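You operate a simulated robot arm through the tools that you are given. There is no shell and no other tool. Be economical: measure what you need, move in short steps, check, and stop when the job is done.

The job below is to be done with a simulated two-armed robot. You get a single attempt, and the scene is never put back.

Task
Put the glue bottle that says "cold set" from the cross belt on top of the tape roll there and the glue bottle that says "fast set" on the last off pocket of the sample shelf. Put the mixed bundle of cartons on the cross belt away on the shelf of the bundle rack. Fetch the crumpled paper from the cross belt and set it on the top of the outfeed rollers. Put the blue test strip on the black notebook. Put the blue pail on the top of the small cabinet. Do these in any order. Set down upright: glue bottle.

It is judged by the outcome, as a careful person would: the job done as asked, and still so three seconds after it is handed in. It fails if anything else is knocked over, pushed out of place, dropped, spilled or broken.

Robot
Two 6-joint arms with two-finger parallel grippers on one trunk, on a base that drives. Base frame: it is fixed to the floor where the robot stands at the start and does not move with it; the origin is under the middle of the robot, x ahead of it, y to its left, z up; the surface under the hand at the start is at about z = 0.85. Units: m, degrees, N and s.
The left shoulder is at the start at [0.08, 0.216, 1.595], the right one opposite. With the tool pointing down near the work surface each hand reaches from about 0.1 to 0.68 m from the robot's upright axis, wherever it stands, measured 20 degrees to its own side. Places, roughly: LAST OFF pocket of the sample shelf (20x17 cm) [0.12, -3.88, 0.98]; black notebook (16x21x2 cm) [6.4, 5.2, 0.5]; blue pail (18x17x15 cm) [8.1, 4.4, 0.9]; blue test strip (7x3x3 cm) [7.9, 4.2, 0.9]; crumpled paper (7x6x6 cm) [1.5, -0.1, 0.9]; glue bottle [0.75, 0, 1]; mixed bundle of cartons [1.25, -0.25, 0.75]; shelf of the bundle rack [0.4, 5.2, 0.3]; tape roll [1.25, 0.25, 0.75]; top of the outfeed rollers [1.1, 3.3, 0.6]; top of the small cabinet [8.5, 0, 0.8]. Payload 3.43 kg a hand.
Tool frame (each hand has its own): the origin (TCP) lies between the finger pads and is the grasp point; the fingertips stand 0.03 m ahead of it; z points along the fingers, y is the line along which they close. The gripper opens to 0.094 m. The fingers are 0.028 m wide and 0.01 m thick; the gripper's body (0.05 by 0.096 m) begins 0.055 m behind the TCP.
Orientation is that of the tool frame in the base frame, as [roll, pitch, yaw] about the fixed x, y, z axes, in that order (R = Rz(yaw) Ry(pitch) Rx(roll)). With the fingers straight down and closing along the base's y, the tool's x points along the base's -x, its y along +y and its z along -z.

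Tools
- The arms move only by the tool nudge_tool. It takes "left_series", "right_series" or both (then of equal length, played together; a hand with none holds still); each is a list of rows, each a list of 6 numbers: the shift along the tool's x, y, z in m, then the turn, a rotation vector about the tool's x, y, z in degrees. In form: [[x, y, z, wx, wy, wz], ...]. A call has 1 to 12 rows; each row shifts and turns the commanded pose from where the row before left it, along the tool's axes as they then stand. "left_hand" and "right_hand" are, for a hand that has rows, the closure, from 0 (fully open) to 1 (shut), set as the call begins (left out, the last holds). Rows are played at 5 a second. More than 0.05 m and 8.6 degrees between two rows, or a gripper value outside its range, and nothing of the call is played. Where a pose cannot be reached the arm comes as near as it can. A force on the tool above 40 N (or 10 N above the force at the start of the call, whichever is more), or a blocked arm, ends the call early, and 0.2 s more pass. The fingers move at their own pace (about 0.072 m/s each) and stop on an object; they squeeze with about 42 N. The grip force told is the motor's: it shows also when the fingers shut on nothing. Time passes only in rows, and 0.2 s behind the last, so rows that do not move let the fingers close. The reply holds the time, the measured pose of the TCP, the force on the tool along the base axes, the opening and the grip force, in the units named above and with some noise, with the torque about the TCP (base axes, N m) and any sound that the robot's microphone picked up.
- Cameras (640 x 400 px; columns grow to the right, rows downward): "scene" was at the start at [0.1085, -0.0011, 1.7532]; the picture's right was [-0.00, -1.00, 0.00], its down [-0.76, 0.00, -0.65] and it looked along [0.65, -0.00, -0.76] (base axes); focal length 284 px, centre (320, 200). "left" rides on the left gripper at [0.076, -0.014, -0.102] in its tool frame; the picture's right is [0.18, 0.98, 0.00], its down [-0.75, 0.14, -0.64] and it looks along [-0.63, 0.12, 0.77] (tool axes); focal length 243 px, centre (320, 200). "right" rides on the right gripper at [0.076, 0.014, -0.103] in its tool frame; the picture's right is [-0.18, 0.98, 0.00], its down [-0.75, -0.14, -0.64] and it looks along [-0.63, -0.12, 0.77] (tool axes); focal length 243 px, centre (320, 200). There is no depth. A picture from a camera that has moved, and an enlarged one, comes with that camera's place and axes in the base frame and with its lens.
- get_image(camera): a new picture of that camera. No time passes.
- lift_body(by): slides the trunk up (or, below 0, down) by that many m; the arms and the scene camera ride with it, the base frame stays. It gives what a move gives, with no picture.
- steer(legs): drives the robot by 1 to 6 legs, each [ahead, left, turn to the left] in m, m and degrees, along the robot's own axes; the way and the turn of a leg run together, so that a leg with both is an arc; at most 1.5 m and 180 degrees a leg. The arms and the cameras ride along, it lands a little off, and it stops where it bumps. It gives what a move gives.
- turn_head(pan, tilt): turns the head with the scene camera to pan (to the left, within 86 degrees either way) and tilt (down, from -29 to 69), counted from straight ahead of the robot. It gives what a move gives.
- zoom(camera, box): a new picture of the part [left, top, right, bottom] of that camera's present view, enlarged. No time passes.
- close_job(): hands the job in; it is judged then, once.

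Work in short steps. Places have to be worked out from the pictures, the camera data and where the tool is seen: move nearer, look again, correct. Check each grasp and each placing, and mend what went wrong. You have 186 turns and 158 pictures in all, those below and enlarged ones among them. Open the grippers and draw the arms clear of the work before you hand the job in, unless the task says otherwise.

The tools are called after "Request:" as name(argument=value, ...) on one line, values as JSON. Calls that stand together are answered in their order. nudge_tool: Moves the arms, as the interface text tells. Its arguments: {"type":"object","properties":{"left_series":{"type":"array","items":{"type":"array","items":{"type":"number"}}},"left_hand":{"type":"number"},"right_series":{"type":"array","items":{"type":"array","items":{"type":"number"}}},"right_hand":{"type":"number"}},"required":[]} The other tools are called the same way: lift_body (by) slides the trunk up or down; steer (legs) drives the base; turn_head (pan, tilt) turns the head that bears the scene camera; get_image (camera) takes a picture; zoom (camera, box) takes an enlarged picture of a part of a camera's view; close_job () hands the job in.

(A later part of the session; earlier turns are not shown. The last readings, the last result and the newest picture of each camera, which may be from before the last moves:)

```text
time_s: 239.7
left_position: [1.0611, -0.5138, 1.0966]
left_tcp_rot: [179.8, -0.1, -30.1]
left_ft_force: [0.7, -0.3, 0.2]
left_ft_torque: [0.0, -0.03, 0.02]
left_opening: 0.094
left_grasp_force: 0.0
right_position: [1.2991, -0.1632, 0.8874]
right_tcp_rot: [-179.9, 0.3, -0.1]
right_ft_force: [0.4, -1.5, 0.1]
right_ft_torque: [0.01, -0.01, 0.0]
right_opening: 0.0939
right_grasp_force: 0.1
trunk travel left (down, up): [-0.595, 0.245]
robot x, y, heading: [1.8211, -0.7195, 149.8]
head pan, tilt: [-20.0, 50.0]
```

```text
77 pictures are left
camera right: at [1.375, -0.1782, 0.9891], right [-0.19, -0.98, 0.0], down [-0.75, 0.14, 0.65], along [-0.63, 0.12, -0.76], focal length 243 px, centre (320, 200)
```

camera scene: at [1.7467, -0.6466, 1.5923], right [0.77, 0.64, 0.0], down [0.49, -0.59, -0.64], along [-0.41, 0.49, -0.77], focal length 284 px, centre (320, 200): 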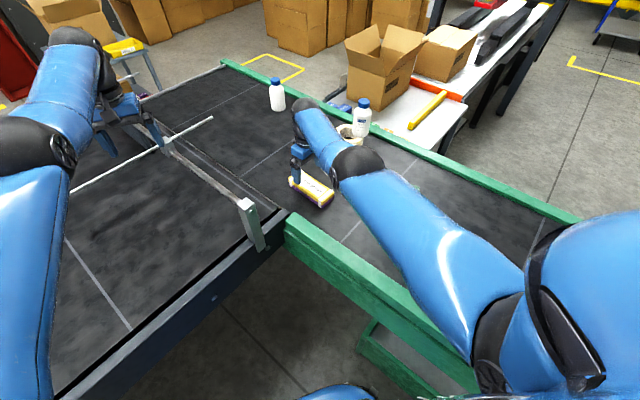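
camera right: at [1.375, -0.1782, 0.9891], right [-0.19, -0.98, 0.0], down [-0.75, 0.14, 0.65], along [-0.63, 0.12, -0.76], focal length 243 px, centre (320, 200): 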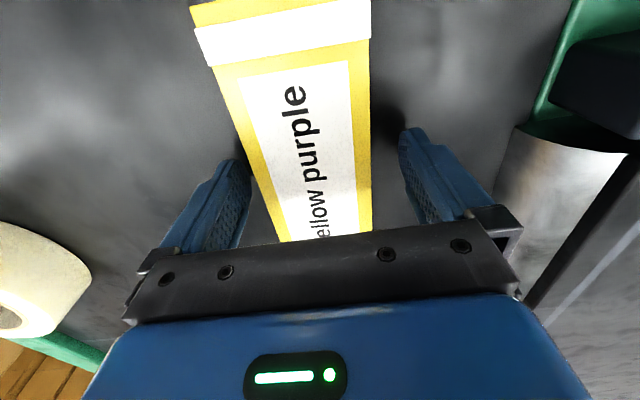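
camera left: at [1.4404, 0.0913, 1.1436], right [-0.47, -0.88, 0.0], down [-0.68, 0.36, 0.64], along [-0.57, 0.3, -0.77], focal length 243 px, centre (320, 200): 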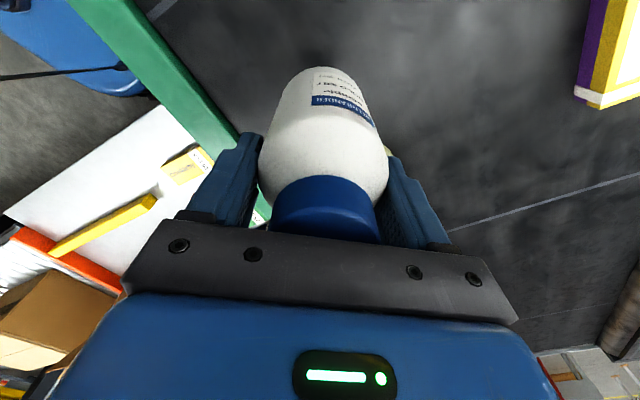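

The bundle is nicely between the fingers. I close, check, then lift by the trunk.

Request:
nudge_tool(right_series=[[0, 0, 0, 0, 0, 0], [0, 0, 0, 0, 0, 0], [0, 0, 0, 0, 0, 0], [0, 0, 0, 0, 0, 0]], right_hand=1)

Request:
lift_body(by=0.15)

Request:
get_image(camera="right")

```text
time_s: 240.7
left_position: [1.0612, -0.5127, 1.0952]
left_tcp_rot: [179.9, -0.1, -30.2]
left_ft_force: [-0.3, -0.3, 0.0]
left_ft_torque: [0.04, 0.03, -0.03]
left_opening: 0.0939
left_grasp_force: 0.1
right_position: [1.2986, -0.1641, 0.8863]
right_tcp_rot: [-179.8, 0.4, 0.0]
right_ft_force: [-0.4, 0.9, 2.4]
right_ft_torque: [-0.03, 0.01, -0.19]
right_opening: 0.064
right_grasp_force: 41.7
trunk travel left (down, up): [-0.595, 0.245]
robot x, y, heading: [1.8251, -0.7198, 149.7]
head pan, tilt: [-20.0, 50.0]
```

```text
time_s: 242.4
left_position: [1.0612, -0.5142, 1.2451]
left_tcp_rot: [179.9, -0.1, -30.1]
left_ft_force: [0.4, -0.2, 1.2]
left_ft_torque: [0.0, 0.04, 0.01]
left_opening: 0.094
left_grasp_force: 0.0
right_position: [1.2993, -0.1623, 1.0358]
right_tcp_rot: [-180.0, 0.3, -0.2]
right_ft_force: [0.7, 0.3, -1.1]
right_ft_torque: [-0.01, -0.02, 0.02]
right_opening: 0.064
right_grasp_force: 42.2
trunk travel left (down, up): [-0.745, 0.095]
robot x, y, heading: [1.8197, -0.7207, 149.8]
head pan, tilt: [-20.0, 50.0]
```

```text
76 pictures are left
camera right: at [1.3746, -0.1779, 1.1386], right [-0.19, -0.98, 0.0], down [-0.75, 0.14, 0.65], along [-0.63, 0.12, -0.76], focal length 243 px, centre (320, 200)
```

right: 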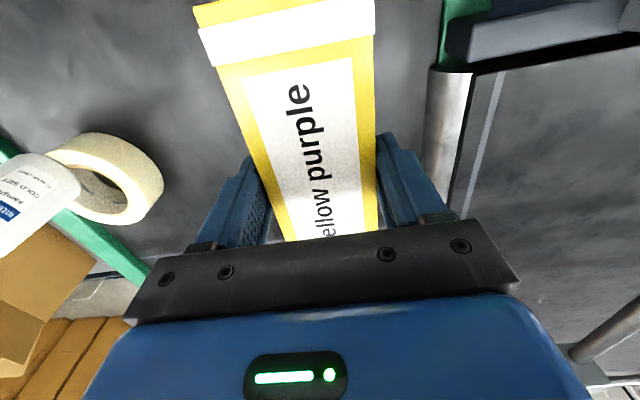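

Bundle held. I turn the base 40° right so the left hand can get the paper, raising first isn't needed (z 1.04/1.25).

Request:
steer(legs=[[0, 0, -40]])

Request:
turn_head(pan=0, tilt=50)

Request:
get_image(camera="scene")

Request:
get_image(camera="left")

```text
time_s: 244.7
left_position: [1.3746, -0.0699, 1.2458]
left_tcp_rot: [180.0, -0.1, -70.4]
left_ft_force: [-0.5, -0.4, 0.1]
left_ft_torque: [0.01, -0.02, -0.03]
left_opening: 0.0941
left_grasp_force: 0.1
right_position: [1.7831, 0.0426, 1.0365]
right_tcp_rot: [-179.9, 0.2, -40.5]
right_ft_force: [-0.3, 0.0, -1.1]
right_ft_torque: [-0.02, -0.02, 0.0]
right_opening: 0.064
right_grasp_force: 42.0
trunk travel left (down, up): [-0.745, 0.095]
robot x, y, heading: [1.8198, -0.719, 109.2]
head pan, tilt: [-20.0, 50.0]
```

```text
time_s: 245.5
left_position: [1.3754, -0.0709, 1.245]
left_tcp_rot: [179.9, -0.1, -70.5]
left_ft_force: [-0.2, 0.4, -0.1]
left_ft_torque: [-0.01, -0.01, 0.01]
left_opening: 0.094
left_grasp_force: 0.0
right_position: [1.785, 0.0427, 1.0365]
right_tcp_rot: [-179.9, 0.2, -40.5]
right_ft_force: [0.0, -0.4, -1.6]
right_ft_torque: [0.01, 0.03, -0.04]
right_opening: 0.0639
right_grasp_force: 41.7
trunk travel left (down, up): [-0.745, 0.095]
robot x, y, heading: [1.8231, -0.7185, 109.5]
head pan, tilt: [0.0, 50.0]
```

```text
75 pictures are left
camera scene: at [1.7865, -0.619, 1.6722], right [0.94, 0.33, 0.0], down [0.25, -0.72, -0.64], along [-0.21, 0.61, -0.77], focal length 284 px, centre (320, 200)
```

scene: 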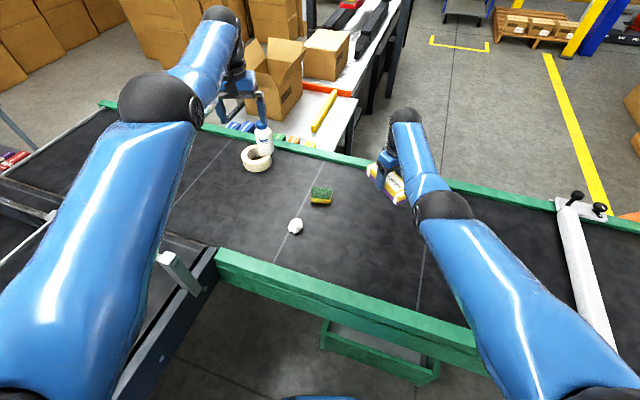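

```text
74 pictures are left
camera left: at [1.4155, -0.1365, 1.348], right [-0.86, -0.5, 0.0], down [-0.38, 0.66, 0.64], along [-0.32, 0.55, -0.77], focal length 243 px, centre (320, 200)
```

left: 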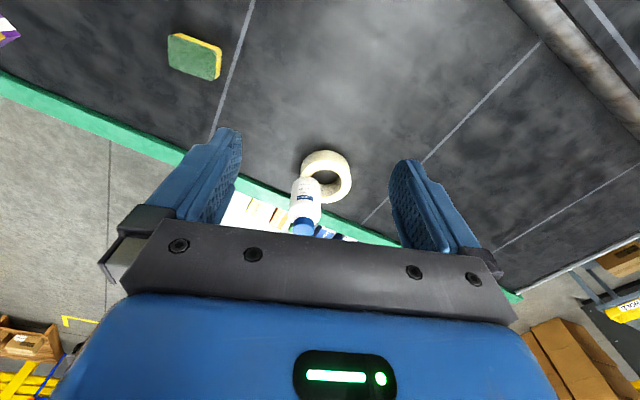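

Paper at about (1.526, -0.128). I bring the left hand above it, descending as I go.

Request:
nudge_tool(left_series=[[0.0208, -0.0246, 0.036, 0, 0, 0], [0.0208, -0.0246, 0.036, 0, 0, 0], [0.0208, -0.0246, 0.036, 0, 0, 0], [0.0208, -0.0246, 0.036, 0, 0, 0], [0.0208, -0.0246, 0.036, 0, 0, 0], [0, 0, 0.04, 0, 0, 0], [0, 0, 0, 0, 0, 0]], left_hand=0)

Request:
get_image(camera="left")

```text
time_s: 247.1
left_position: [1.5123, -0.0636, 1.0187]
left_tcp_rot: [-179.9, -0.1, -70.5]
left_ft_force: [-0.2, -0.4, -0.4]
left_ft_torque: [0.0, -0.01, 0.01]
left_opening: 0.0938
left_grasp_force: 0.0
left hand out of reach, approached as far as the arm can: row 1, 2, 3, 4, 5, 6
right_position: [1.7841, 0.0432, 1.0362]
right_tcp_rot: [-179.9, 0.3, -40.5]
right_ft_force: [-0.4, 0.3, -0.6]
right_ft_torque: [-0.01, -0.02, 0.01]
right_opening: 0.0637
right_grasp_force: 42.2
trunk travel left (down, up): [-0.745, 0.095]
robot x, y, heading: [1.8219, -0.7208, 109.5]
head pan, tilt: [0.0, 50.0]
```

```text
73 pictures are left
camera left: at [1.552, -0.1308, 1.1214], right [-0.86, -0.5, 0.0], down [-0.38, 0.66, 0.64], along [-0.32, 0.55, -0.77], focal length 243 px, centre (320, 200)
```

left: 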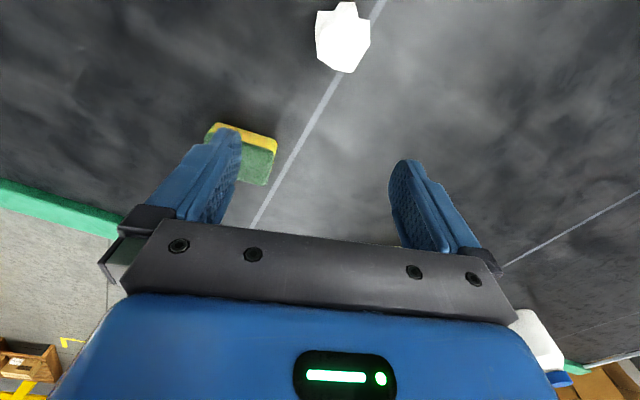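

Paper centre (1.523, -0.119). I shift over it and go down to z≈0.885.

Request:
nudge_tool(left_series=[[0.028, 0.004, 0.03, 0, 0, 0], [0.028, 0.004, 0.03, 0, 0, 0], [0, 0, 0.03, 0, 0, 0], [0, 0, 0.02, 0, 0, 0], [0, 0, 0, 0, 0, 0]])

Request:
get_image(camera="left")

```text
time_s: 248.3
left_position: [1.5212, -0.109, 0.9086]
left_tcp_rot: [179.9, -0.2, -70.5]
left_ft_force: [0.1, 1.0, 0.3]
left_ft_torque: [-0.04, -0.01, 0.0]
left_opening: 0.0941
left_grasp_force: 0.0
left hand out of reach, approached as far as the arm can: row 1, 2, 3, 4
right_position: [1.7836, 0.0436, 1.0368]
right_tcp_rot: [-179.8, 0.2, -40.4]
right_ft_force: [-0.4, 0.8, -1.8]
right_ft_torque: [0.01, -0.02, 0.02]
right_opening: 0.0641
right_grasp_force: 42.2
trunk travel left (down, up): [-0.745, 0.095]
robot x, y, heading: [1.8252, -0.7206, 109.5]
head pan, tilt: [0.0, 50.0]
```

```text
72 pictures are left
camera left: at [1.5613, -0.1751, 1.0116], right [-0.86, -0.5, 0.0], down [-0.38, 0.67, 0.64], along [-0.32, 0.55, -0.77], focal length 243 px, centre (320, 200)
```

left: 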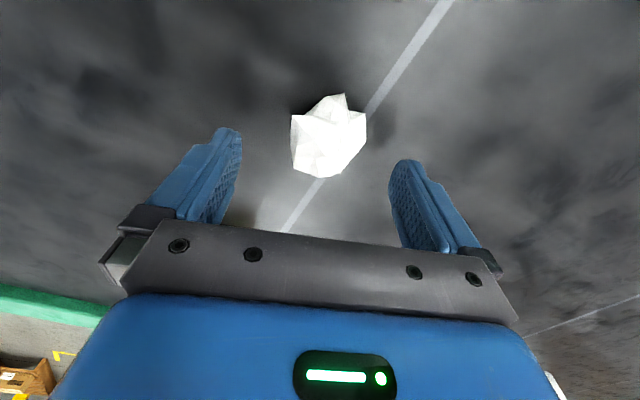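

Nearly over it; one more correction of 1.6 cm and down 2.4 cm, then close.

Request:
nudge_tool(left_series=[[0.016, 0, 0, 0, 0, 0], [0, 0, 0.024, 0, 0, 0], [0, 0, 0, 0, 0, 0]])

Request:
get_image(camera="left")

```text
time_s: 249.1
left_position: [1.5244, -0.1205, 0.8827]
left_tcp_rot: [179.9, -0.1, -70.5]
left_ft_force: [0.3, -0.1, -0.3]
left_ft_torque: [0.04, -0.01, -0.03]
left_opening: 0.0937
left_grasp_force: 0.0
left hand out of reach, approached as far as the arm can: row 1, 2
right_position: [1.7838, 0.0434, 1.0376]
right_tcp_rot: [-179.9, 0.3, -40.4]
right_ft_force: [-1.0, -0.9, -2.3]
right_ft_torque: [0.03, 0.02, -0.01]
right_opening: 0.0639
right_grasp_force: 42.6
trunk travel left (down, up): [-0.745, 0.095]
robot x, y, heading: [1.8193, -0.7229, 109.5]
head pan, tilt: [0.0, 50.0]
```

```text
71 pictures are left
camera left: at [1.5637, -0.1878, 0.9856], right [-0.86, -0.5, 0.0], down [-0.38, 0.66, 0.64], along [-0.32, 0.55, -0.77], focal length 243 px, centre (320, 200)
```

left: 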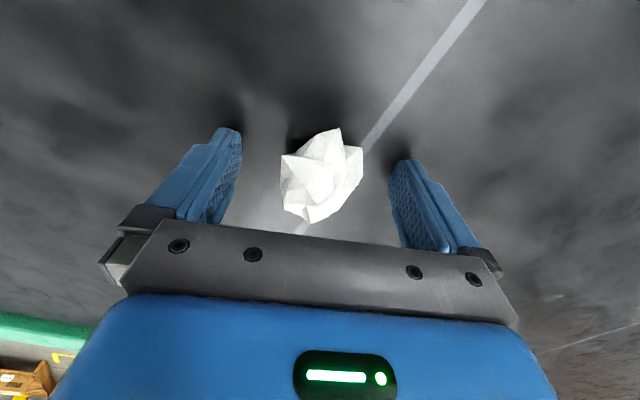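

The paper is centred between the fingers. I close moderately and check the grip.

Request:
nudge_tool(left_series=[[0, 0, 0, 0, 0, 0], [0, 0, 0, 0, 0, 0], [0, 0, 0, 0, 0, 0], [0, 0, 0, 0, 0, 0]], left_hand=0.65)

Request:
lift_body(by=0.095)

Request:
get_image(camera="left")

```text
time_s: 250.1
left_position: [1.5244, -0.1209, 0.8835]
left_tcp_rot: [179.9, -0.1, -70.5]
left_ft_force: [0.0, 0.1, 0.6]
left_ft_torque: [-0.04, 0.01, 0.02]
left_opening: 0.0561
left_grasp_force: 42.0
right_position: [1.7847, 0.0428, 1.0368]
right_tcp_rot: [-179.8, 0.2, -40.5]
right_ft_force: [0.5, -0.2, -2.0]
right_ft_torque: [0.0, -0.01, -0.04]
right_opening: 0.064
right_grasp_force: 42.2
trunk travel left (down, up): [-0.745, 0.095]
robot x, y, heading: [1.8234, -0.7219, 109.4]
head pan, tilt: [0.0, 50.0]
```

```text
time_s: 251.4
left_position: [1.5239, -0.1205, 0.9795]
left_tcp_rot: [180.0, -0.1, -70.5]
left_ft_force: [0.6, -0.5, 0.2]
left_ft_torque: [-0.01, 0.0, -0.03]
left_opening: 0.0554
left_grasp_force: 41.6
right_position: [1.7844, 0.0429, 1.1317]
right_tcp_rot: [-179.9, 0.3, -40.5]
right_ft_force: [0.2, -0.4, -1.9]
right_ft_torque: [0.01, -0.02, 0.0]
right_opening: 0.064
right_grasp_force: 41.5
trunk travel left (down, up): [-0.84, 0.0]
robot x, y, heading: [1.8222, -0.7224, 109.1]
head pan, tilt: [0.0, 50.0]
```

```text
70 pictures are left
camera left: at [1.5638, -0.1877, 1.0807], right [-0.86, -0.5, 0.0], down [-0.38, 0.66, 0.64], along [-0.32, 0.55, -0.77], focal length 243 px, centre (320, 200)
```

left: 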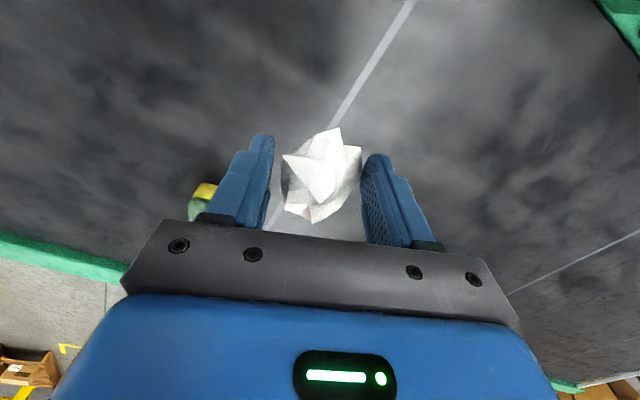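

Paper held. I raise the left hand clear of the guard, back off and turn to heading 0 for the trip around the belt.

Request:
nudge_tool(left_series=[[0, 0, -0.04, 0, 0, 0], [-0.01, 0, -0.04, 0, 0, 0], [-0.02, 0, -0.03, 0, 0, 0]])

Request:
steer(legs=[[-0.3, 0, 0]])

Request:
get_image(camera="scene")

```text
time_s: 252.2
left_position: [1.5111, -0.0785, 1.0779]
left_tcp_rot: [179.9, 0.0, -70.4]
left_ft_force: [0.4, 0.0, 0.0]
left_ft_torque: [0.0, -0.01, -0.02]
left_opening: 0.0379
left_grasp_force: 41.8
left hand out of reach, approached as far as the arm can: row 1, 2, 3
right_position: [1.7848, 0.0422, 1.1314]
right_tcp_rot: [-180.0, 0.2, -40.6]
right_ft_force: [0.0, -0.2, -1.9]
right_ft_torque: [-0.01, 0.0, 0.0]
right_opening: 0.0639
right_grasp_force: 41.7
trunk travel left (down, up): [-0.84, 0.0]
robot x, y, heading: [1.8206, -0.7181, 109.4]
head pan, tilt: [0.0, 50.0]
```

```text
time_s: 254.3
left_position: [1.6124, -0.3631, 1.0755]
left_tcp_rot: [179.9, -0.3, -70.4]
left_ft_force: [0.0, -0.4, -0.3]
left_ft_torque: [0.0, 0.01, 0.0]
left_opening: 0.0379
left_grasp_force: 41.9
right_position: [1.8848, -0.2424, 1.1298]
right_tcp_rot: [-179.9, 0.1, -40.4]
right_ft_force: [-0.6, 0.0, -1.5]
right_ft_torque: [-0.02, 0.02, 0.03]
right_opening: 0.064
right_grasp_force: 42.4
trunk travel left (down, up): [-0.84, 0.0]
robot x, y, heading: [1.9262, -1.0091, 109.5]
head pan, tilt: [0.0, 50.0]
```

```text
69 pictures are left
camera scene: at [1.8867, -0.9031, 1.7668], right [0.94, 0.33, 0.0], down [0.26, -0.72, -0.64], along [-0.21, 0.6, -0.77], focal length 284 px, centre (320, 200)
```

scene: 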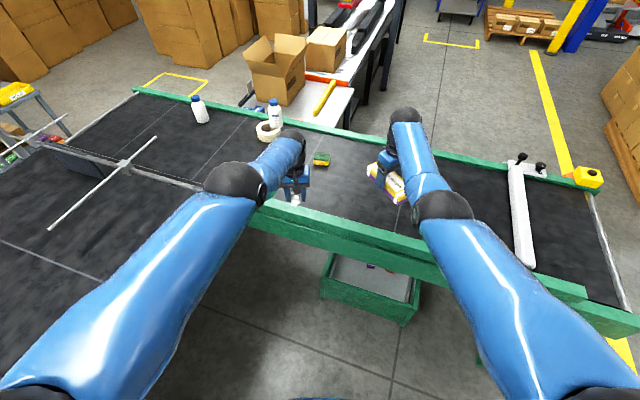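

The left opening fell to 0.038, so I check that the paper sits well.

Request:
get_image(camera="left")

```text
68 pictures are left
camera left: at [1.6519, -0.4301, 1.1788], right [-0.86, -0.5, 0.0], down [-0.39, 0.67, 0.64], along [-0.32, 0.55, -0.77], focal length 243 px, centre (320, 200)
```

left: 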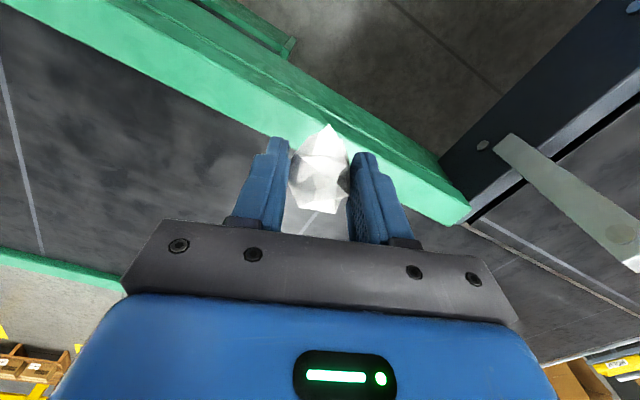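

It settled into a narrower hold but is secure. Now the trip: turn, around the belt's end, and north.

Request:
steer(legs=[[-0.15, 0, 0], [0, 0, -109.5], [1.2, 0, 0], [0, 0, 90], [1.3, 0, 0], [0.8, 0, 0]])

Request:
turn_head(pan=10, tilt=25)

Request:
get_image(camera="scene")

```text
time_s: 255.6
left_position: [1.6543, -0.4835, 1.0743]
left_tcp_rot: [179.9, -0.4, -70.3]
left_ft_force: [0.2, 0.1, -0.3]
left_ft_torque: [-0.02, -0.02, 0.0]
left_opening: 0.038
left_grasp_force: 42.1
right_position: [1.9277, -0.3612, 1.1268]
right_tcp_rot: [179.9, -0.1, -40.4]
right_ft_force: [-0.6, -0.1, -2.8]
right_ft_torque: [-0.05, 0.01, -0.01]
right_opening: 0.0637
right_grasp_force: 42.0
trunk travel left (down, up): [-0.84, 0.0]
robot x, y, heading: [1.9664, -1.1267, 109.6]
head pan, tilt: [0.0, 50.0]
stopped in leg 1: the robot was blocked; the commanded pose is now the measured one
```

```text
time_s: 256.5
left_position: [1.6566, -0.4919, 1.0801]
left_tcp_rot: [179.9, 0.0, -70.3]
left_ft_force: [-0.3, 0.6, -0.2]
left_ft_torque: [0.02, -0.02, -0.02]
left_opening: 0.0383
left_grasp_force: 42.3
right_position: [1.9296, -0.3718, 1.1337]
right_tcp_rot: [-179.9, 0.3, -40.3]
right_ft_force: [0.1, -1.3, -1.8]
right_ft_torque: [0.03, 0.02, -0.03]
right_opening: 0.0641
right_grasp_force: 42.3
trunk travel left (down, up): [-0.84, 0.0]
robot x, y, heading: [1.9653, -1.134, 109.5]
head pan, tilt: [10.0, 25.0]
```

```text
67 pictures are left
camera scene: at [1.9136, -1.0273, 1.8049], right [0.87, 0.49, 0.0], down [0.21, -0.37, -0.91], along [-0.45, 0.79, -0.42], focal length 284 px, centre (320, 200)
```

scene: 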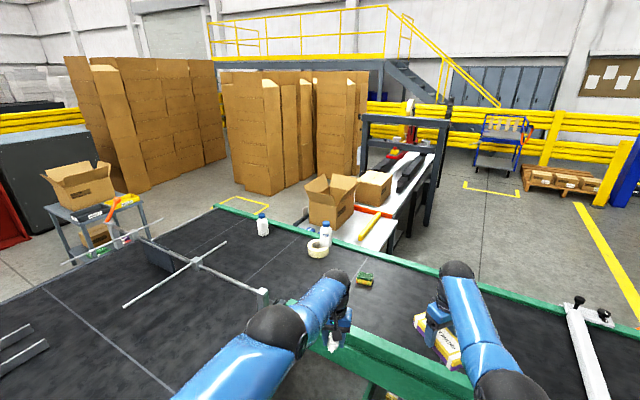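

Something (likely the floor carton) blocked the backing at y≈-1.13. I move forward again 0.2 m, then turn and go.

Request:
steer(legs=[[0.22, 0, 0], [0, 0, -109.5]])

Request:
turn_head(pan=-70, tilt=45)

Request:
get_image(camera="scene")

```text
time_s: 262.8
left_position: [2.5999, -0.8268, 1.0775]
left_tcp_rot: [179.9, 0.0, -178.8]
left_ft_force: [0.1, -0.4, -0.1]
left_ft_torque: [0.01, 0.01, -0.01]
left_opening: 0.0383
left_grasp_force: 41.8
right_position: [2.6276, -1.1224, 1.1321]
right_tcp_rot: [-179.9, 0.2, -148.7]
right_ft_force: [-0.8, 0.7, -1.6]
right_ft_torque: [0.03, 0.01, 0.01]
right_opening: 0.0638
right_grasp_force: 42.0
trunk travel left (down, up): [-0.84, 0.0]
robot x, y, heading: [1.8924, -0.9203, 1.2]
head pan, tilt: [10.0, 25.0]
```

```text
time_s: 264.3
left_position: [2.5997, -0.8278, 1.0783]
left_tcp_rot: [179.9, -0.1, -178.8]
left_ft_force: [-1.0, 0.2, -0.3]
left_ft_torque: [0.02, -0.01, -0.01]
left_opening: 0.0383
left_grasp_force: 42.3
right_position: [2.6283, -1.1242, 1.1315]
right_tcp_rot: [-179.9, 0.2, -148.9]
right_ft_force: [0.5, 0.1, -1.6]
right_ft_torque: [-0.06, -0.01, -0.02]
right_opening: 0.0639
right_grasp_force: 41.8
trunk travel left (down, up): [-0.84, 0.0]
robot x, y, heading: [1.8893, -0.9203, 1.4]
head pan, tilt: [-70.0, 45.0]
```

```text
66 pictures are left
camera scene: at [1.9527, -0.9945, 1.7741], right [-0.93, -0.36, 0.0], down [-0.26, 0.66, -0.71], along [0.25, -0.66, -0.71], focal length 284 px, centre (320, 200)
```

scene: 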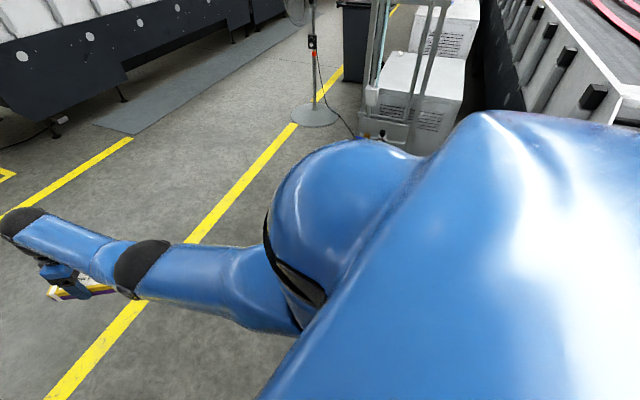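

The obstacle is hidden behind my body, but my way ahead is free. I continue around the belt.

Request:
steer(legs=[[1.25, 0, -1.4], [0, 0, 90], [1.3, 0, 0], [0.7, 0, 0], [0.9, 0.9, 0]])

Request:
turn_head(pan=10, tilt=25)

Request:
get_image(camera="scene")

```text
time_s: 289.9
left_position: [2.346, 2.7262, 1.0781]
left_tcp_rot: [179.9, 0.1, -93.4]
left_ft_force: [-0.1, 0.0, -0.3]
left_ft_torque: [0.0, -0.01, 0.0]
left_opening: 0.0383
left_grasp_force: 41.6
right_position: [2.6441, 2.7315, 1.1317]
right_tcp_rot: [-180.0, 0.4, -63.4]
right_ft_force: [0.1, -0.5, -1.6]
right_ft_torque: [0.03, 0.0, 0.0]
right_opening: 0.0638
right_grasp_force: 41.9
trunk travel left (down, up): [-0.84, 0.0]
robot x, y, heading: [2.3814, 2.0167, 86.7]
head pan, tilt: [-70.0, 45.0]
```

```text
time_s: 291.4
left_position: [2.346, 2.7265, 1.0791]
left_tcp_rot: [179.9, -0.1, -93.4]
left_ft_force: [0.1, -0.1, 0.2]
left_ft_torque: [-0.02, 0.01, -0.01]
left_opening: 0.0381
left_grasp_force: 41.9
right_position: [2.6433, 2.7313, 1.1323]
right_tcp_rot: [-179.9, 0.2, -63.3]
right_ft_force: [-0.3, -0.3, -1.2]
right_ft_torque: [-0.02, 0.01, 0.01]
right_opening: 0.0641
right_grasp_force: 41.9
trunk travel left (down, up): [-0.84, 0.0]
robot x, y, heading: [2.3826, 2.0172, 86.5]
head pan, tilt: [10.0, 25.0]
```

```text
65 pictures are left
camera scene: at [2.3731, 2.1357, 1.8047], right [0.99, 0.11, 0.0], down [0.05, -0.42, -0.91], along [-0.1, 0.9, -0.42], focal length 284 px, centre (320, 200)
```

scene: 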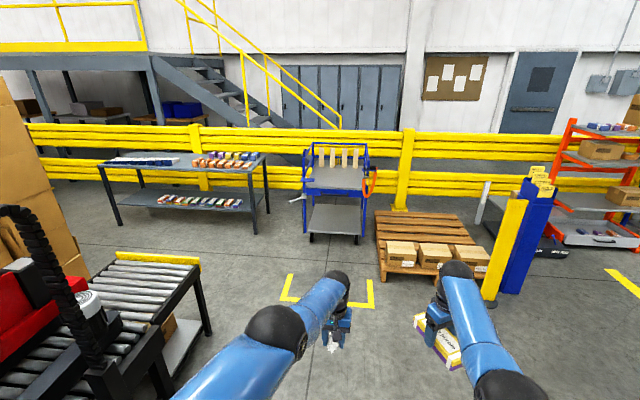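

Rollers: x 0.85–1.40, end bar at y≈3.56, top ≈0.62. I drive to y≈3.35, turn to face -x, and raise the right hand a bit.

Request:
steer(legs=[[1.34, 0.0, 0], [0, 0, 93.5], [0.4, 0, 0]])

Request:
nudge_tool(right_series=[[0, 0, -0.04, 0, 0, 0], [0, 0, -0.04, 0, 0, 0], [0, 0, -0.03, 0, 0, 0]])

Request:
turn_head(pan=0, tilt=45)

Request:
get_image(camera="scene")

```text
time_s: 304.0
left_position: [1.3504, 3.2353, 1.0805]
left_tcp_rot: [179.9, 0.1, 0.3]
left_ft_force: [-0.1, 1.0, -0.5]
left_ft_torque: [0.0, 0.0, -0.01]
left_opening: 0.0385
left_grasp_force: 41.9
right_position: [1.3252, 3.5314, 1.1339]
right_tcp_rot: [-179.8, 0.4, 30.4]
right_ft_force: [0.8, 0.2, -1.0]
right_ft_torque: [-0.01, 0.0, 0.02]
right_opening: 0.0639
right_grasp_force: 42.4
trunk travel left (down, up): [-0.84, 0.0]
robot x, y, heading: [2.0546, 3.3153, -179.6]
head pan, tilt: [10.0, 25.0]
```

```text
time_s: 304.8
left_position: [1.3473, 3.2338, 1.0787]
left_tcp_rot: [179.9, 0.0, 0.2]
left_ft_force: [0.3, -0.4, -0.4]
left_ft_torque: [0.01, 0.0, -0.02]
left_opening: 0.0382
left_grasp_force: 42.3
right_position: [1.3242, 3.5325, 1.2436]
right_tcp_rot: [-179.8, 0.2, 30.3]
right_ft_force: [-0.2, -0.8, -1.8]
right_ft_torque: [-0.04, 0.0, 0.03]
right_opening: 0.064
right_grasp_force: 42.2
trunk travel left (down, up): [-0.84, 0.0]
robot x, y, heading: [2.0553, 3.3157, -179.9]
head pan, tilt: [10.0, 25.0]
```

```text
time_s: 305.6
left_position: [1.3467, 3.2348, 1.0776]
left_tcp_rot: [179.9, -0.1, 0.3]
left_ft_force: [0.3, -1.7, -1.1]
left_ft_torque: [-0.01, 0.02, -0.01]
left_opening: 0.0381
left_grasp_force: 41.9
right_position: [1.3214, 3.5329, 1.2424]
right_tcp_rot: [-179.9, 0.2, 30.3]
right_ft_force: [-0.3, -0.2, -1.6]
right_ft_torque: [0.0, -0.01, -0.03]
right_opening: 0.0638
right_grasp_force: 42.1
trunk travel left (down, up): [-0.84, 0.0]
robot x, y, heading: [2.059, 3.3173, -179.6]
head pan, tilt: [0.0, 45.0]
```

```text
64 pictures are left
camera scene: at [1.9431, 3.3152, 1.7741], right [-0.01, 1.0, 0.0], down [0.71, 0.0, -0.71], along [-0.71, 0.0, -0.71], focal length 284 px, centre (320, 200)
```

scene: 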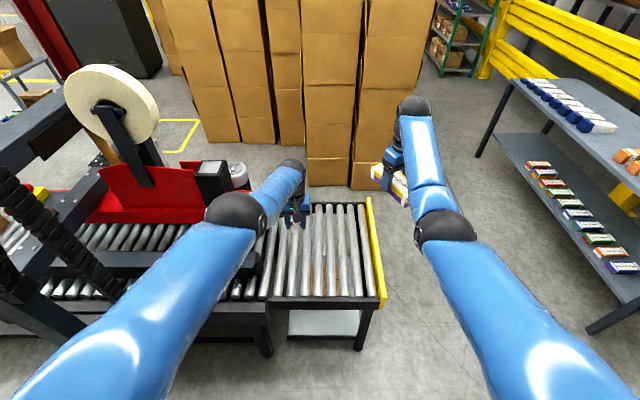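

Free roller surface: x 0.85–1.37, y 3.03–3.55. I drive forward 0.17 m and lower the trunk 0.36 m, then look.

Request:
steer(legs=[[0.17, 0, -0.4]])

Request:
lift_body(by=-0.36)

Request:
get_image(camera="scene")

Request:
get_image(camera="left")

```text
time_s: 307.1
left_position: [1.1741, 3.2412, 1.0812]
left_tcp_rot: [179.9, 0.1, -0.3]
left_ft_force: [0.7, 0.5, 0.3]
left_ft_torque: [-0.01, 0.01, 0.02]
left_opening: 0.038
left_grasp_force: 42.4
right_position: [1.1528, 3.5387, 1.2461]
right_tcp_rot: [-179.8, 0.4, 29.8]
right_ft_force: [0.2, 0.3, -0.5]
right_ft_torque: [-0.03, 0.01, 0.0]
right_opening: 0.0639
right_grasp_force: 41.9
trunk travel left (down, up): [-0.84, 0.0]
robot x, y, heading: [1.8808, 3.3157, 179.7]
head pan, tilt: [0.0, 45.0]
```

```text
time_s: 310.6
left_position: [1.1721, 3.2406, 0.7187]
left_tcp_rot: [180.0, -0.1, -0.2]
left_ft_force: [0.2, 0.3, 0.6]
left_ft_torque: [0.02, 0.01, 0.01]
left_opening: 0.0383
left_grasp_force: 42.0
right_position: [1.1503, 3.5385, 0.883]
right_tcp_rot: [-179.9, 0.2, 29.8]
right_ft_force: [-0.3, 0.6, -1.4]
right_ft_torque: [0.0, 0.02, 0.04]
right_opening: 0.0639
right_grasp_force: 42.6
trunk travel left (down, up): [-0.48, 0.36]
robot x, y, heading: [1.8869, 3.3146, 179.8]
head pan, tilt: [0.0, 45.0]
```

```text
63 pictures are left
camera scene: at [1.7691, 3.3162, 1.4142], right [0.0, 1.0, 0.0], down [0.71, 0.0, -0.71], along [-0.71, 0.0, -0.71], focal length 284 px, centre (320, 200)
```

scene: 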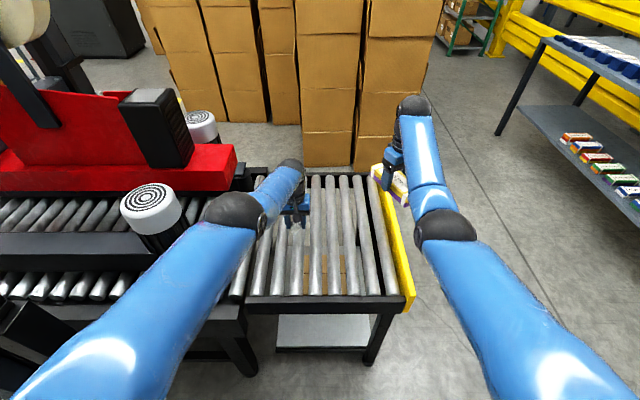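

```text
62 pictures are left
camera left: at [1.2477, 3.2553, 0.8208], right [0.18, -0.98, 0.0], down [-0.76, -0.14, 0.64], along [-0.63, -0.12, -0.77], focal length 243 px, centre (320, 200)
```

left: 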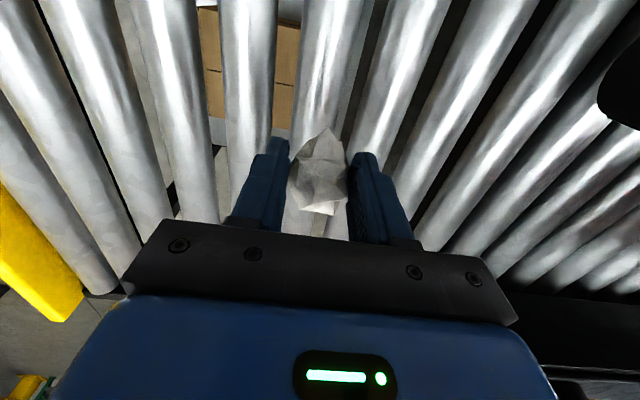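

The paper hovers right above one roller; to nest it, I shift half a pitch (0.031 m) to lie over the valley between two rollers, then lower.

Request:
nudge_tool(left_series=[[0, 0.031, 0, 0, 0, 0], [0, 0, 0.025, 0, 0, 0]])

Request:
get_image(camera="left")

Request:
zoom(camera="scene", box=[220, 160, 380, 260])

```text
time_s: 311.2
left_position: [1.1731, 3.2108, 0.6952]
left_tcp_rot: [179.9, -0.2, -0.2]
left_ft_force: [0.4, 0.6, -0.3]
left_ft_torque: [0.01, -0.02, 0.0]
left_opening: 0.038
left_grasp_force: 41.8
left hand out of reach, approached as far as the arm can: row 1, 2
right_position: [1.1499, 3.5395, 0.8829]
right_tcp_rot: [-179.9, 0.2, 29.8]
right_ft_force: [0.3, -0.4, -1.2]
right_ft_torque: [0.0, 0.0, 0.0]
right_opening: 0.0639
right_grasp_force: 42.5
trunk travel left (down, up): [-0.48, 0.36]
robot x, y, heading: [1.884, 3.3202, 179.7]
head pan, tilt: [0.0, 45.0]
```

```text
61 pictures are left
camera left: at [1.2484, 3.226, 0.7977], right [0.18, -0.98, 0.0], down [-0.76, -0.14, 0.64], along [-0.63, -0.12, -0.77], focal length 243 px, centre (320, 200)
```

left: 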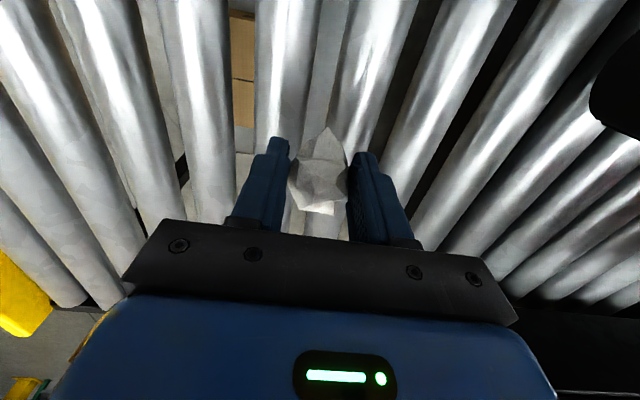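

```text
4.00 times, centred on (300, 210) of scene
camera zoom: at [1.7686, 3.3161, 1.4141], right [0.0, 1.0, 0.0], down [0.71, 0.0, -0.71], along [-0.71, 0.0, -0.71], focal length 1138 px, centre (400, 160)
```

zoom: 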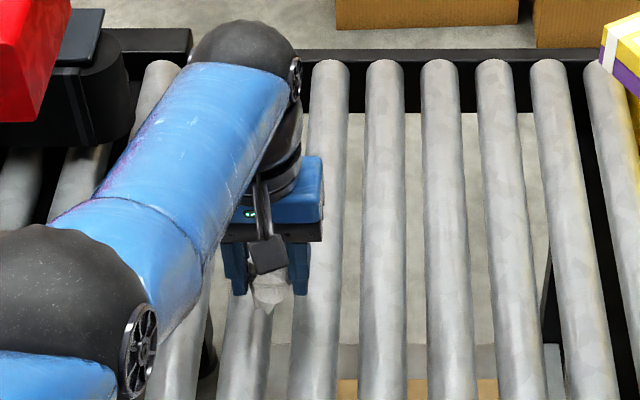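

The paper now hangs over the valley between two rollers. I lower in small steps, watching force.

Request:
nudge_tool(left_series=[[0, 0, 0.012, 0, 0, 0], [0, 0, 0.008, 0, 0, 0], [0, 0, 0.006, 0, 0, 0], [0, 0, 0.005, 0, 0, 0]])

Request:
get_image(camera="left")

```text
time_s: 312.2
left_position: [1.181, 3.2116, 0.6772]
left_tcp_rot: [180.0, 0.8, -0.3]
left_ft_force: [-2.5, 1.2, 38.9]
left_ft_torque: [-0.72, 0.52, -0.04]
left_opening: 0.0384
left_grasp_force: 42.2
left hand out of reach, approached as far as the arm can: row 1, 2, 4
right_position: [1.1536, 3.5399, 0.8878]
right_tcp_rot: [-179.8, 0.5, 29.8]
right_ft_force: [0.0, -0.2, -1.5]
right_ft_torque: [0.02, 0.0, 0.0]
right_opening: 0.0638
right_grasp_force: 41.8
trunk travel left (down, up): [-0.48, 0.36]
robot x, y, heading: [1.8787, 3.3121, 180.0]
head pan, tilt: [0.0, 45.0]
```

```text
59 pictures are left
camera left: at [1.2595, 3.2246, 0.7792], right [0.18, -0.98, 0.0], down [-0.74, -0.14, 0.65], along [-0.64, -0.12, -0.76], focal length 243 px, centre (320, 200)
```

left: 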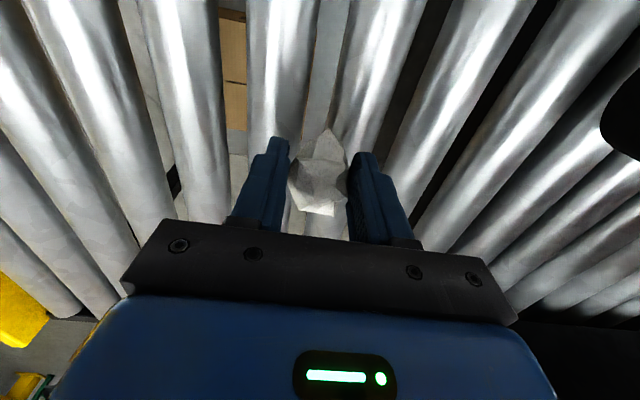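

Contact at z≈0.677. I ease up 5 mm and open.

Request:
nudge_tool(left_series=[[0, 0, -0.006, 0, 0, 0], [0, 0, 0, 0, 0, 0]])

Request:
nudge_tool(left_series=[[0, 0, 0, 0, 0, 0], [0, 0, 0, 0, 0, 0], [0, 0, 0, 0, 0, 0]], left_hand=0.2)

Request:
get_image(camera="left")

```text
time_s: 312.8
left_position: [1.1844, 3.2093, 0.6781]
left_tcp_rot: [179.9, 0.2, -0.2]
left_ft_force: [-1.2, 0.9, 27.2]
left_ft_torque: [-0.49, 0.35, 0.01]
left_opening: 0.0382
left_grasp_force: 42.1
right_position: [1.1525, 3.5397, 0.8845]
right_tcp_rot: [-179.8, 0.3, 29.8]
right_ft_force: [0.3, 0.2, -1.6]
right_ft_torque: [0.01, 0.03, -0.01]
right_opening: 0.0639
right_grasp_force: 42.3
trunk travel left (down, up): [-0.48, 0.36]
robot x, y, heading: [1.8831, 3.3148, 179.5]
head pan, tilt: [0.0, 45.0]
```

```text
time_s: 313.6
left_position: [1.1828, 3.209, 0.6744]
left_tcp_rot: [179.8, -0.2, -0.1]
left_ft_force: [-0.5, 0.2, 0.3]
left_ft_torque: [0.01, 0.0, 0.0]
left_opening: 0.0751
left_grasp_force: 0.0
right_position: [1.1503, 3.538, 0.8826]
right_tcp_rot: [-180.0, 0.3, 29.8]
right_ft_force: [-0.4, -0.3, -2.1]
right_ft_torque: [0.0, 0.0, 0.05]
right_opening: 0.0639
right_grasp_force: 41.5
trunk travel left (down, up): [-0.48, 0.36]
robot x, y, heading: [1.8791, 3.3147, 179.9]
head pan, tilt: [0.0, 45.0]
```

```text
58 pictures are left
camera left: at [1.2594, 3.2231, 0.776], right [0.18, -0.98, 0.0], down [-0.76, -0.14, 0.64], along [-0.63, -0.12, -0.77], focal length 243 px, centre (320, 200)
```

left: 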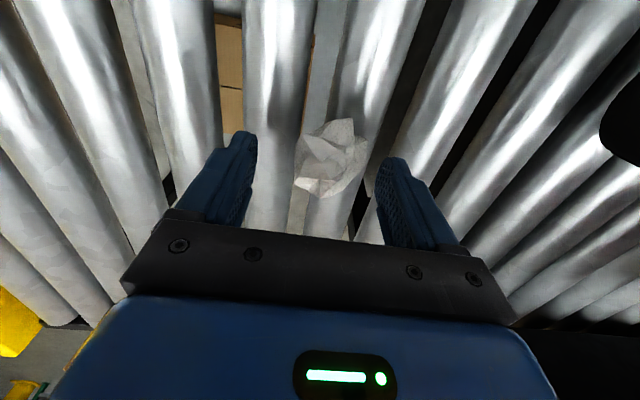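

The paper rests on the rollers. I open fully and raise by the trunk.

Request:
nudge_tool(left_series=[[0, 0, 0, 0, 0, 0], [0, 0, 0, 0, 0, 0]], left_hand=0)

Request:
lift_body(by=0.3)

Request:
zoom(camera="scene", box=[220, 160, 400, 300])

```text
time_s: 314.2
left_position: [1.1827, 3.2089, 0.6742]
left_tcp_rot: [179.9, -0.1, -0.2]
left_ft_force: [-0.4, 0.7, -1.2]
left_ft_torque: [-0.02, -0.03, 0.01]
left_opening: 0.0941
left_grasp_force: 0.1
right_position: [1.1495, 3.5379, 0.8817]
right_tcp_rot: [-179.9, 0.2, 29.8]
right_ft_force: [-1.0, 0.1, -2.0]
right_ft_torque: [-0.01, 0.0, -0.01]
right_opening: 0.0641
right_grasp_force: 41.9
trunk travel left (down, up): [-0.48, 0.36]
robot x, y, heading: [1.8811, 3.3161, 179.8]
head pan, tilt: [0.0, 45.0]
```

```text
time_s: 317.2
left_position: [1.1833, 3.2093, 0.9746]
left_tcp_rot: [179.9, -0.1, -0.3]
left_ft_force: [-0.4, 0.2, 0.3]
left_ft_torque: [0.0, 0.04, 0.01]
left_opening: 0.0939
left_grasp_force: 0.0
right_position: [1.1505, 3.5388, 1.1822]
right_tcp_rot: [-179.8, 0.2, 29.8]
right_ft_force: [0.2, -0.2, -2.0]
right_ft_torque: [0.0, 0.04, -0.01]
right_opening: 0.0636
right_grasp_force: 41.9
trunk travel left (down, up): [-0.78, 0.06]
robot x, y, heading: [1.8814, 3.3156, 179.8]
head pan, tilt: [0.0, 45.0]
```

```text
2.86 times, centred on (310, 230) of scene
camera zoom: at [1.7688, 3.3162, 1.7141], right [0.0, 1.0, 0.0], down [0.71, 0.0, -0.71], along [-0.71, 0.0, -0.71], focal length 813 px, centre (349, 114)
```

zoom: 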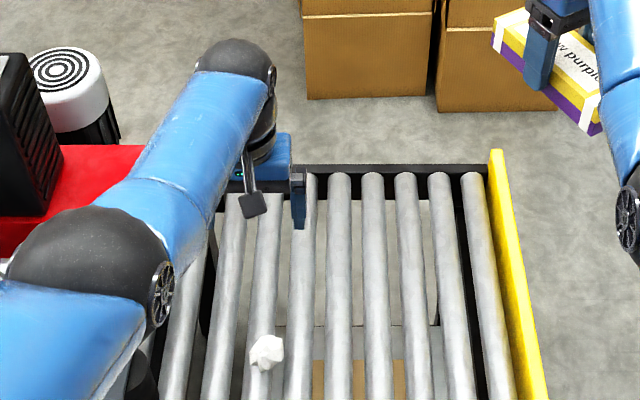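

The paper sits on the rollers. Next the bundle: I strafe north to y≈4.1 and drive along to x≈0.9, then face the rack.

Request:
steer(legs=[[-0.1, 0, 0], [0, -0.75, 0], [0.95, 0, 0], [0, 0, -90]])

Request:
turn_head(pan=10, tilt=35)

Request:
get_image(camera="scene")

```text
time_s: 330.4
left_position: [0.9061, 4.7366, 0.9731]
left_tcp_rot: [179.9, -0.1, -88.7]
left_ft_force: [-0.2, -0.9, -0.1]
left_ft_torque: [0.02, 0.0, 0.01]
left_opening: 0.0938
left_grasp_force: 0.0
right_position: [1.2343, 4.7776, 1.1831]
right_tcp_rot: [180.0, 0.2, -58.8]
right_ft_force: [0.0, 0.0, -1.2]
right_ft_torque: [0.02, -0.03, 0.0]
right_opening: 0.0638
right_grasp_force: 42.2
trunk travel left (down, up): [-0.78, 0.06]
robot x, y, heading: [1.0304, 4.0397, 91.0]
head pan, tilt: [0.0, 45.0]
```

```text
time_s: 331.1
left_position: [0.9065, 4.7364, 0.975]
left_tcp_rot: [179.8, -0.1, -88.7]
left_ft_force: [-0.3, -0.3, 0.9]
left_ft_torque: [-0.04, 0.0, 0.03]
left_opening: 0.094
left_grasp_force: 0.0
right_position: [1.2352, 4.7768, 1.1827]
right_tcp_rot: [-179.9, 0.2, -58.7]
right_ft_force: [-0.1, -0.2, -1.9]
right_ft_torque: [-0.02, 0.03, -0.02]
right_opening: 0.0638
right_grasp_force: 41.9
trunk travel left (down, up): [-0.78, 0.06]
robot x, y, heading: [1.0342, 4.0394, 91.0]
head pan, tilt: [10.0, 35.0]
```

```text
56 pictures are left
camera scene: at [1.0139, 4.1578, 1.7289], right [0.98, 0.19, 0.0], down [0.11, -0.56, -0.82], along [-0.16, 0.8, -0.57], focal length 284 px, centre (320, 200)
```

scene: 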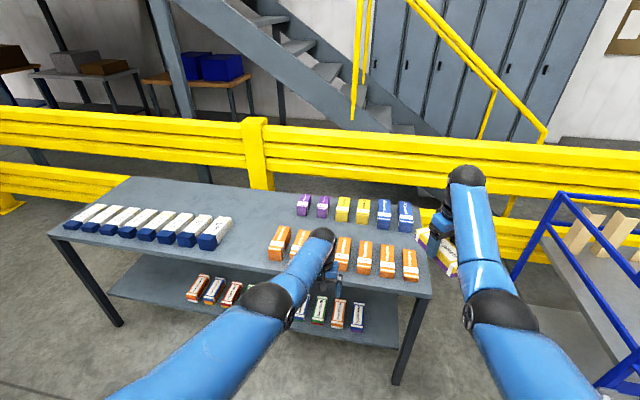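

I zoom into the rack to see what stands where and any labels.

Request:
zoom(camera="scene", box=[170, 250, 430, 370])

Request:
zoom(camera="scene", box=[250, 180, 430, 290])

```text
2.46 times, centred on (300, 310) of scene
camera zoom: at [1.0139, 4.1578, 1.7289], right [0.98, 0.19, 0.0], down [0.11, -0.56, -0.82], along [-0.16, 0.8, -0.57], focal length 700 px, centre (369, -71)
```

zoom: 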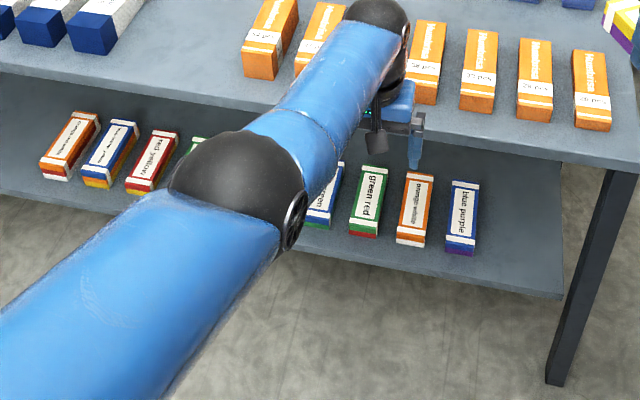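

```text
3.56 times, centred on (340, 235) of scene
camera zoom: at [1.0139, 4.1578, 1.7289], right [0.98, 0.19, 0.0], down [0.11, -0.56, -0.82], along [-0.16, 0.8, -0.57], focal length 1011 px, centre (249, 76)
```

zoom: 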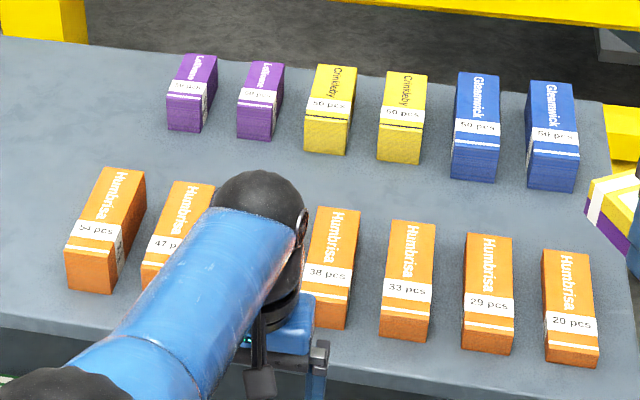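

The lower shelf (z≈0.30) holds the mixed bundles; there is free room right of "blue purple" at x≈1.155. Plan: align the bundle along y, pull the left hand in, shift base to x≈0.94, lower the trunk, then drive the hand in under the top shelf.

Request:
nudge_tool(left_series=[[0.045, 0, 0, 0, 0, 0], [0.045, 0, 0, 0, 0, 0], [0.045, 0, 0, 0, 0, 0], [0.045, 0, 0, 0, 0, 0]], right_series=[[0, 0, 0, 0, 0, 7.8], [0, 0, 0, 0, 0, 7.8], [0, 0, 0, 0, 0, 7.8], [0, 0, 0, 0, 0, 7.8]])

Request:
steer(legs=[[0, 0.09, -1.0]])

Request:
lift_body(by=-0.5)

Request:
get_image(camera="scene")

```text
time_s: 332.1
left_position: [0.9137, 4.553, 0.9759]
left_tcp_rot: [179.9, 0.0, -88.6]
left_ft_force: [-0.9, 0.0, 0.3]
left_ft_torque: [-0.01, -0.01, -0.01]
left_opening: 0.0942
left_grasp_force: 0.1
right_position: [1.2345, 4.7759, 1.1839]
right_tcp_rot: [180.0, 0.4, -90.0]
right_ft_force: [1.0, -0.2, -1.7]
right_ft_torque: [0.02, -0.03, -0.01]
right_opening: 0.064
right_grasp_force: 42.3
trunk travel left (down, up): [-0.78, 0.06]
robot x, y, heading: [1.0337, 4.0388, 91.5]
head pan, tilt: [10.0, 35.0]
```

```text
time_s: 333.2
left_position: [0.848, 4.5562, 0.9742]
left_tcp_rot: [179.5, -0.1, -89.9]
left_ft_force: [0.5, 0.0, -0.2]
left_ft_torque: [-0.01, 0.05, -0.01]
left_opening: 0.094
left_grasp_force: 0.0
right_position: [1.1742, 4.7722, 1.1798]
right_tcp_rot: [179.5, 0.3, -91.2]
right_ft_force: [1.5, -1.3, -2.2]
right_ft_torque: [0.05, 0.1, -0.02]
right_opening: 0.0639
right_grasp_force: 42.1
trunk travel left (down, up): [-0.78, 0.06]
robot x, y, heading: [0.9453, 4.0412, 90.0]
head pan, tilt: [10.0, 35.0]
```

```text
refused: -0.5 is not a number from -0.4 to 0.4
```

```text
53 pictures are left
camera scene: at [0.9452, 4.1579, 1.7289], right [0.98, 0.17, -0.01], down [0.09, -0.57, -0.82], along [-0.15, 0.81, -0.57], focal length 284 px, centre (320, 200)
```

scene: 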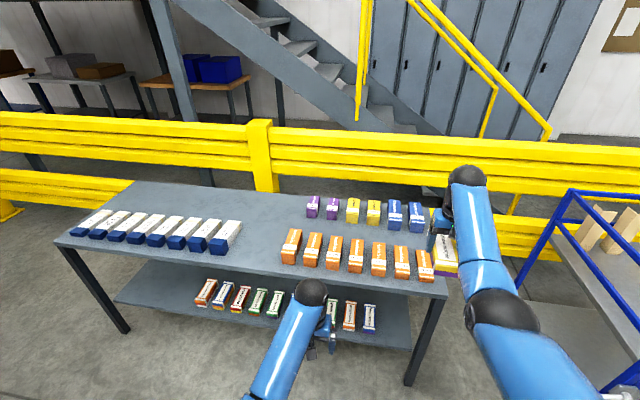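

I lower the trunk in two strokes (0.4 max each).

Request:
lift_body(by=-0.4)

Request:
lift_body(by=-0.36)

Request:
turn_head(pan=-10, tilt=35)

Request:
get_image(camera="scene")

```text
time_s: 337.0
left_position: [0.8396, 4.5562, 0.5749]
left_tcp_rot: [179.9, -0.1, -90.0]
left_ft_force: [-0.7, -0.1, 0.1]
left_ft_torque: [-0.01, -0.02, -0.02]
left_opening: 0.094
left_grasp_force: 0.2
right_position: [1.1683, 4.772, 0.7832]
right_tcp_rot: [180.0, 0.2, -91.2]
right_ft_force: [0.7, -0.6, -2.3]
right_ft_torque: [-0.05, 0.0, -0.02]
right_opening: 0.0637
right_grasp_force: 42.0
trunk travel left (down, up): [-0.38, 0.46]
robot x, y, heading: [0.9445, 4.0386, 90.0]
head pan, tilt: [10.0, 35.0]
```

```text
time_s: 340.5
left_position: [0.8393, 4.5562, 0.2148]
left_tcp_rot: [179.9, -0.1, -90.0]
left_ft_force: [0.2, 0.4, 0.7]
left_ft_torque: [-0.03, -0.05, 0.0]
left_opening: 0.0939
left_grasp_force: 0.1
right_position: [1.1665, 4.7721, 0.4238]
right_tcp_rot: [180.0, 0.2, -91.2]
right_ft_force: [0.2, 0.3, -1.9]
right_ft_torque: [-0.02, 0.0, -0.02]
right_opening: 0.0638
right_grasp_force: 42.0
trunk travel left (down, up): [-0.02, 0.82]
robot x, y, heading: [0.9502, 4.0388, 90.5]
head pan, tilt: [10.0, 35.0]
```

```text
time_s: 341.4
left_position: [0.8401, 4.5547, 0.215]
left_tcp_rot: [179.9, 0.0, -90.1]
left_ft_force: [-0.7, 0.9, -0.5]
left_ft_torque: [0.03, 0.02, 0.0]
left_opening: 0.0939
left_grasp_force: 0.0
right_position: [1.1668, 4.7721, 0.4221]
right_tcp_rot: [-179.9, 0.2, -91.2]
right_ft_force: [-0.3, -0.4, -1.8]
right_ft_torque: [0.0, 0.01, -0.02]
right_opening: 0.0642
right_grasp_force: 41.9
trunk travel left (down, up): [-0.02, 0.82]
robot x, y, heading: [0.9447, 4.0376, 90.0]
head pan, tilt: [-10.0, 35.0]
```

```text
52 pictures are left
camera scene: at [0.9622, 4.1568, 0.9689], right [0.98, -0.17, 0.0], down [-0.1, -0.57, -0.82], along [0.14, 0.81, -0.57], focal length 284 px, centre (320, 200)
```

scene: 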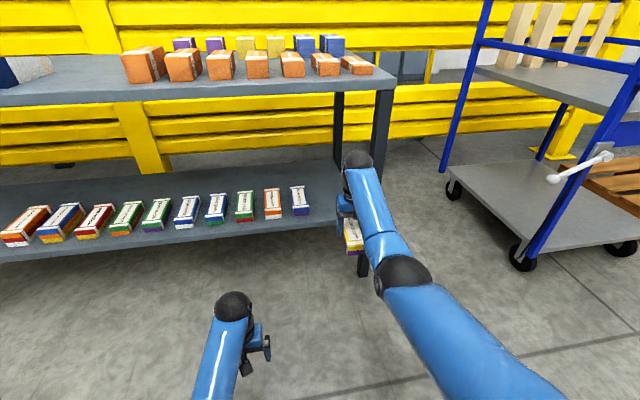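

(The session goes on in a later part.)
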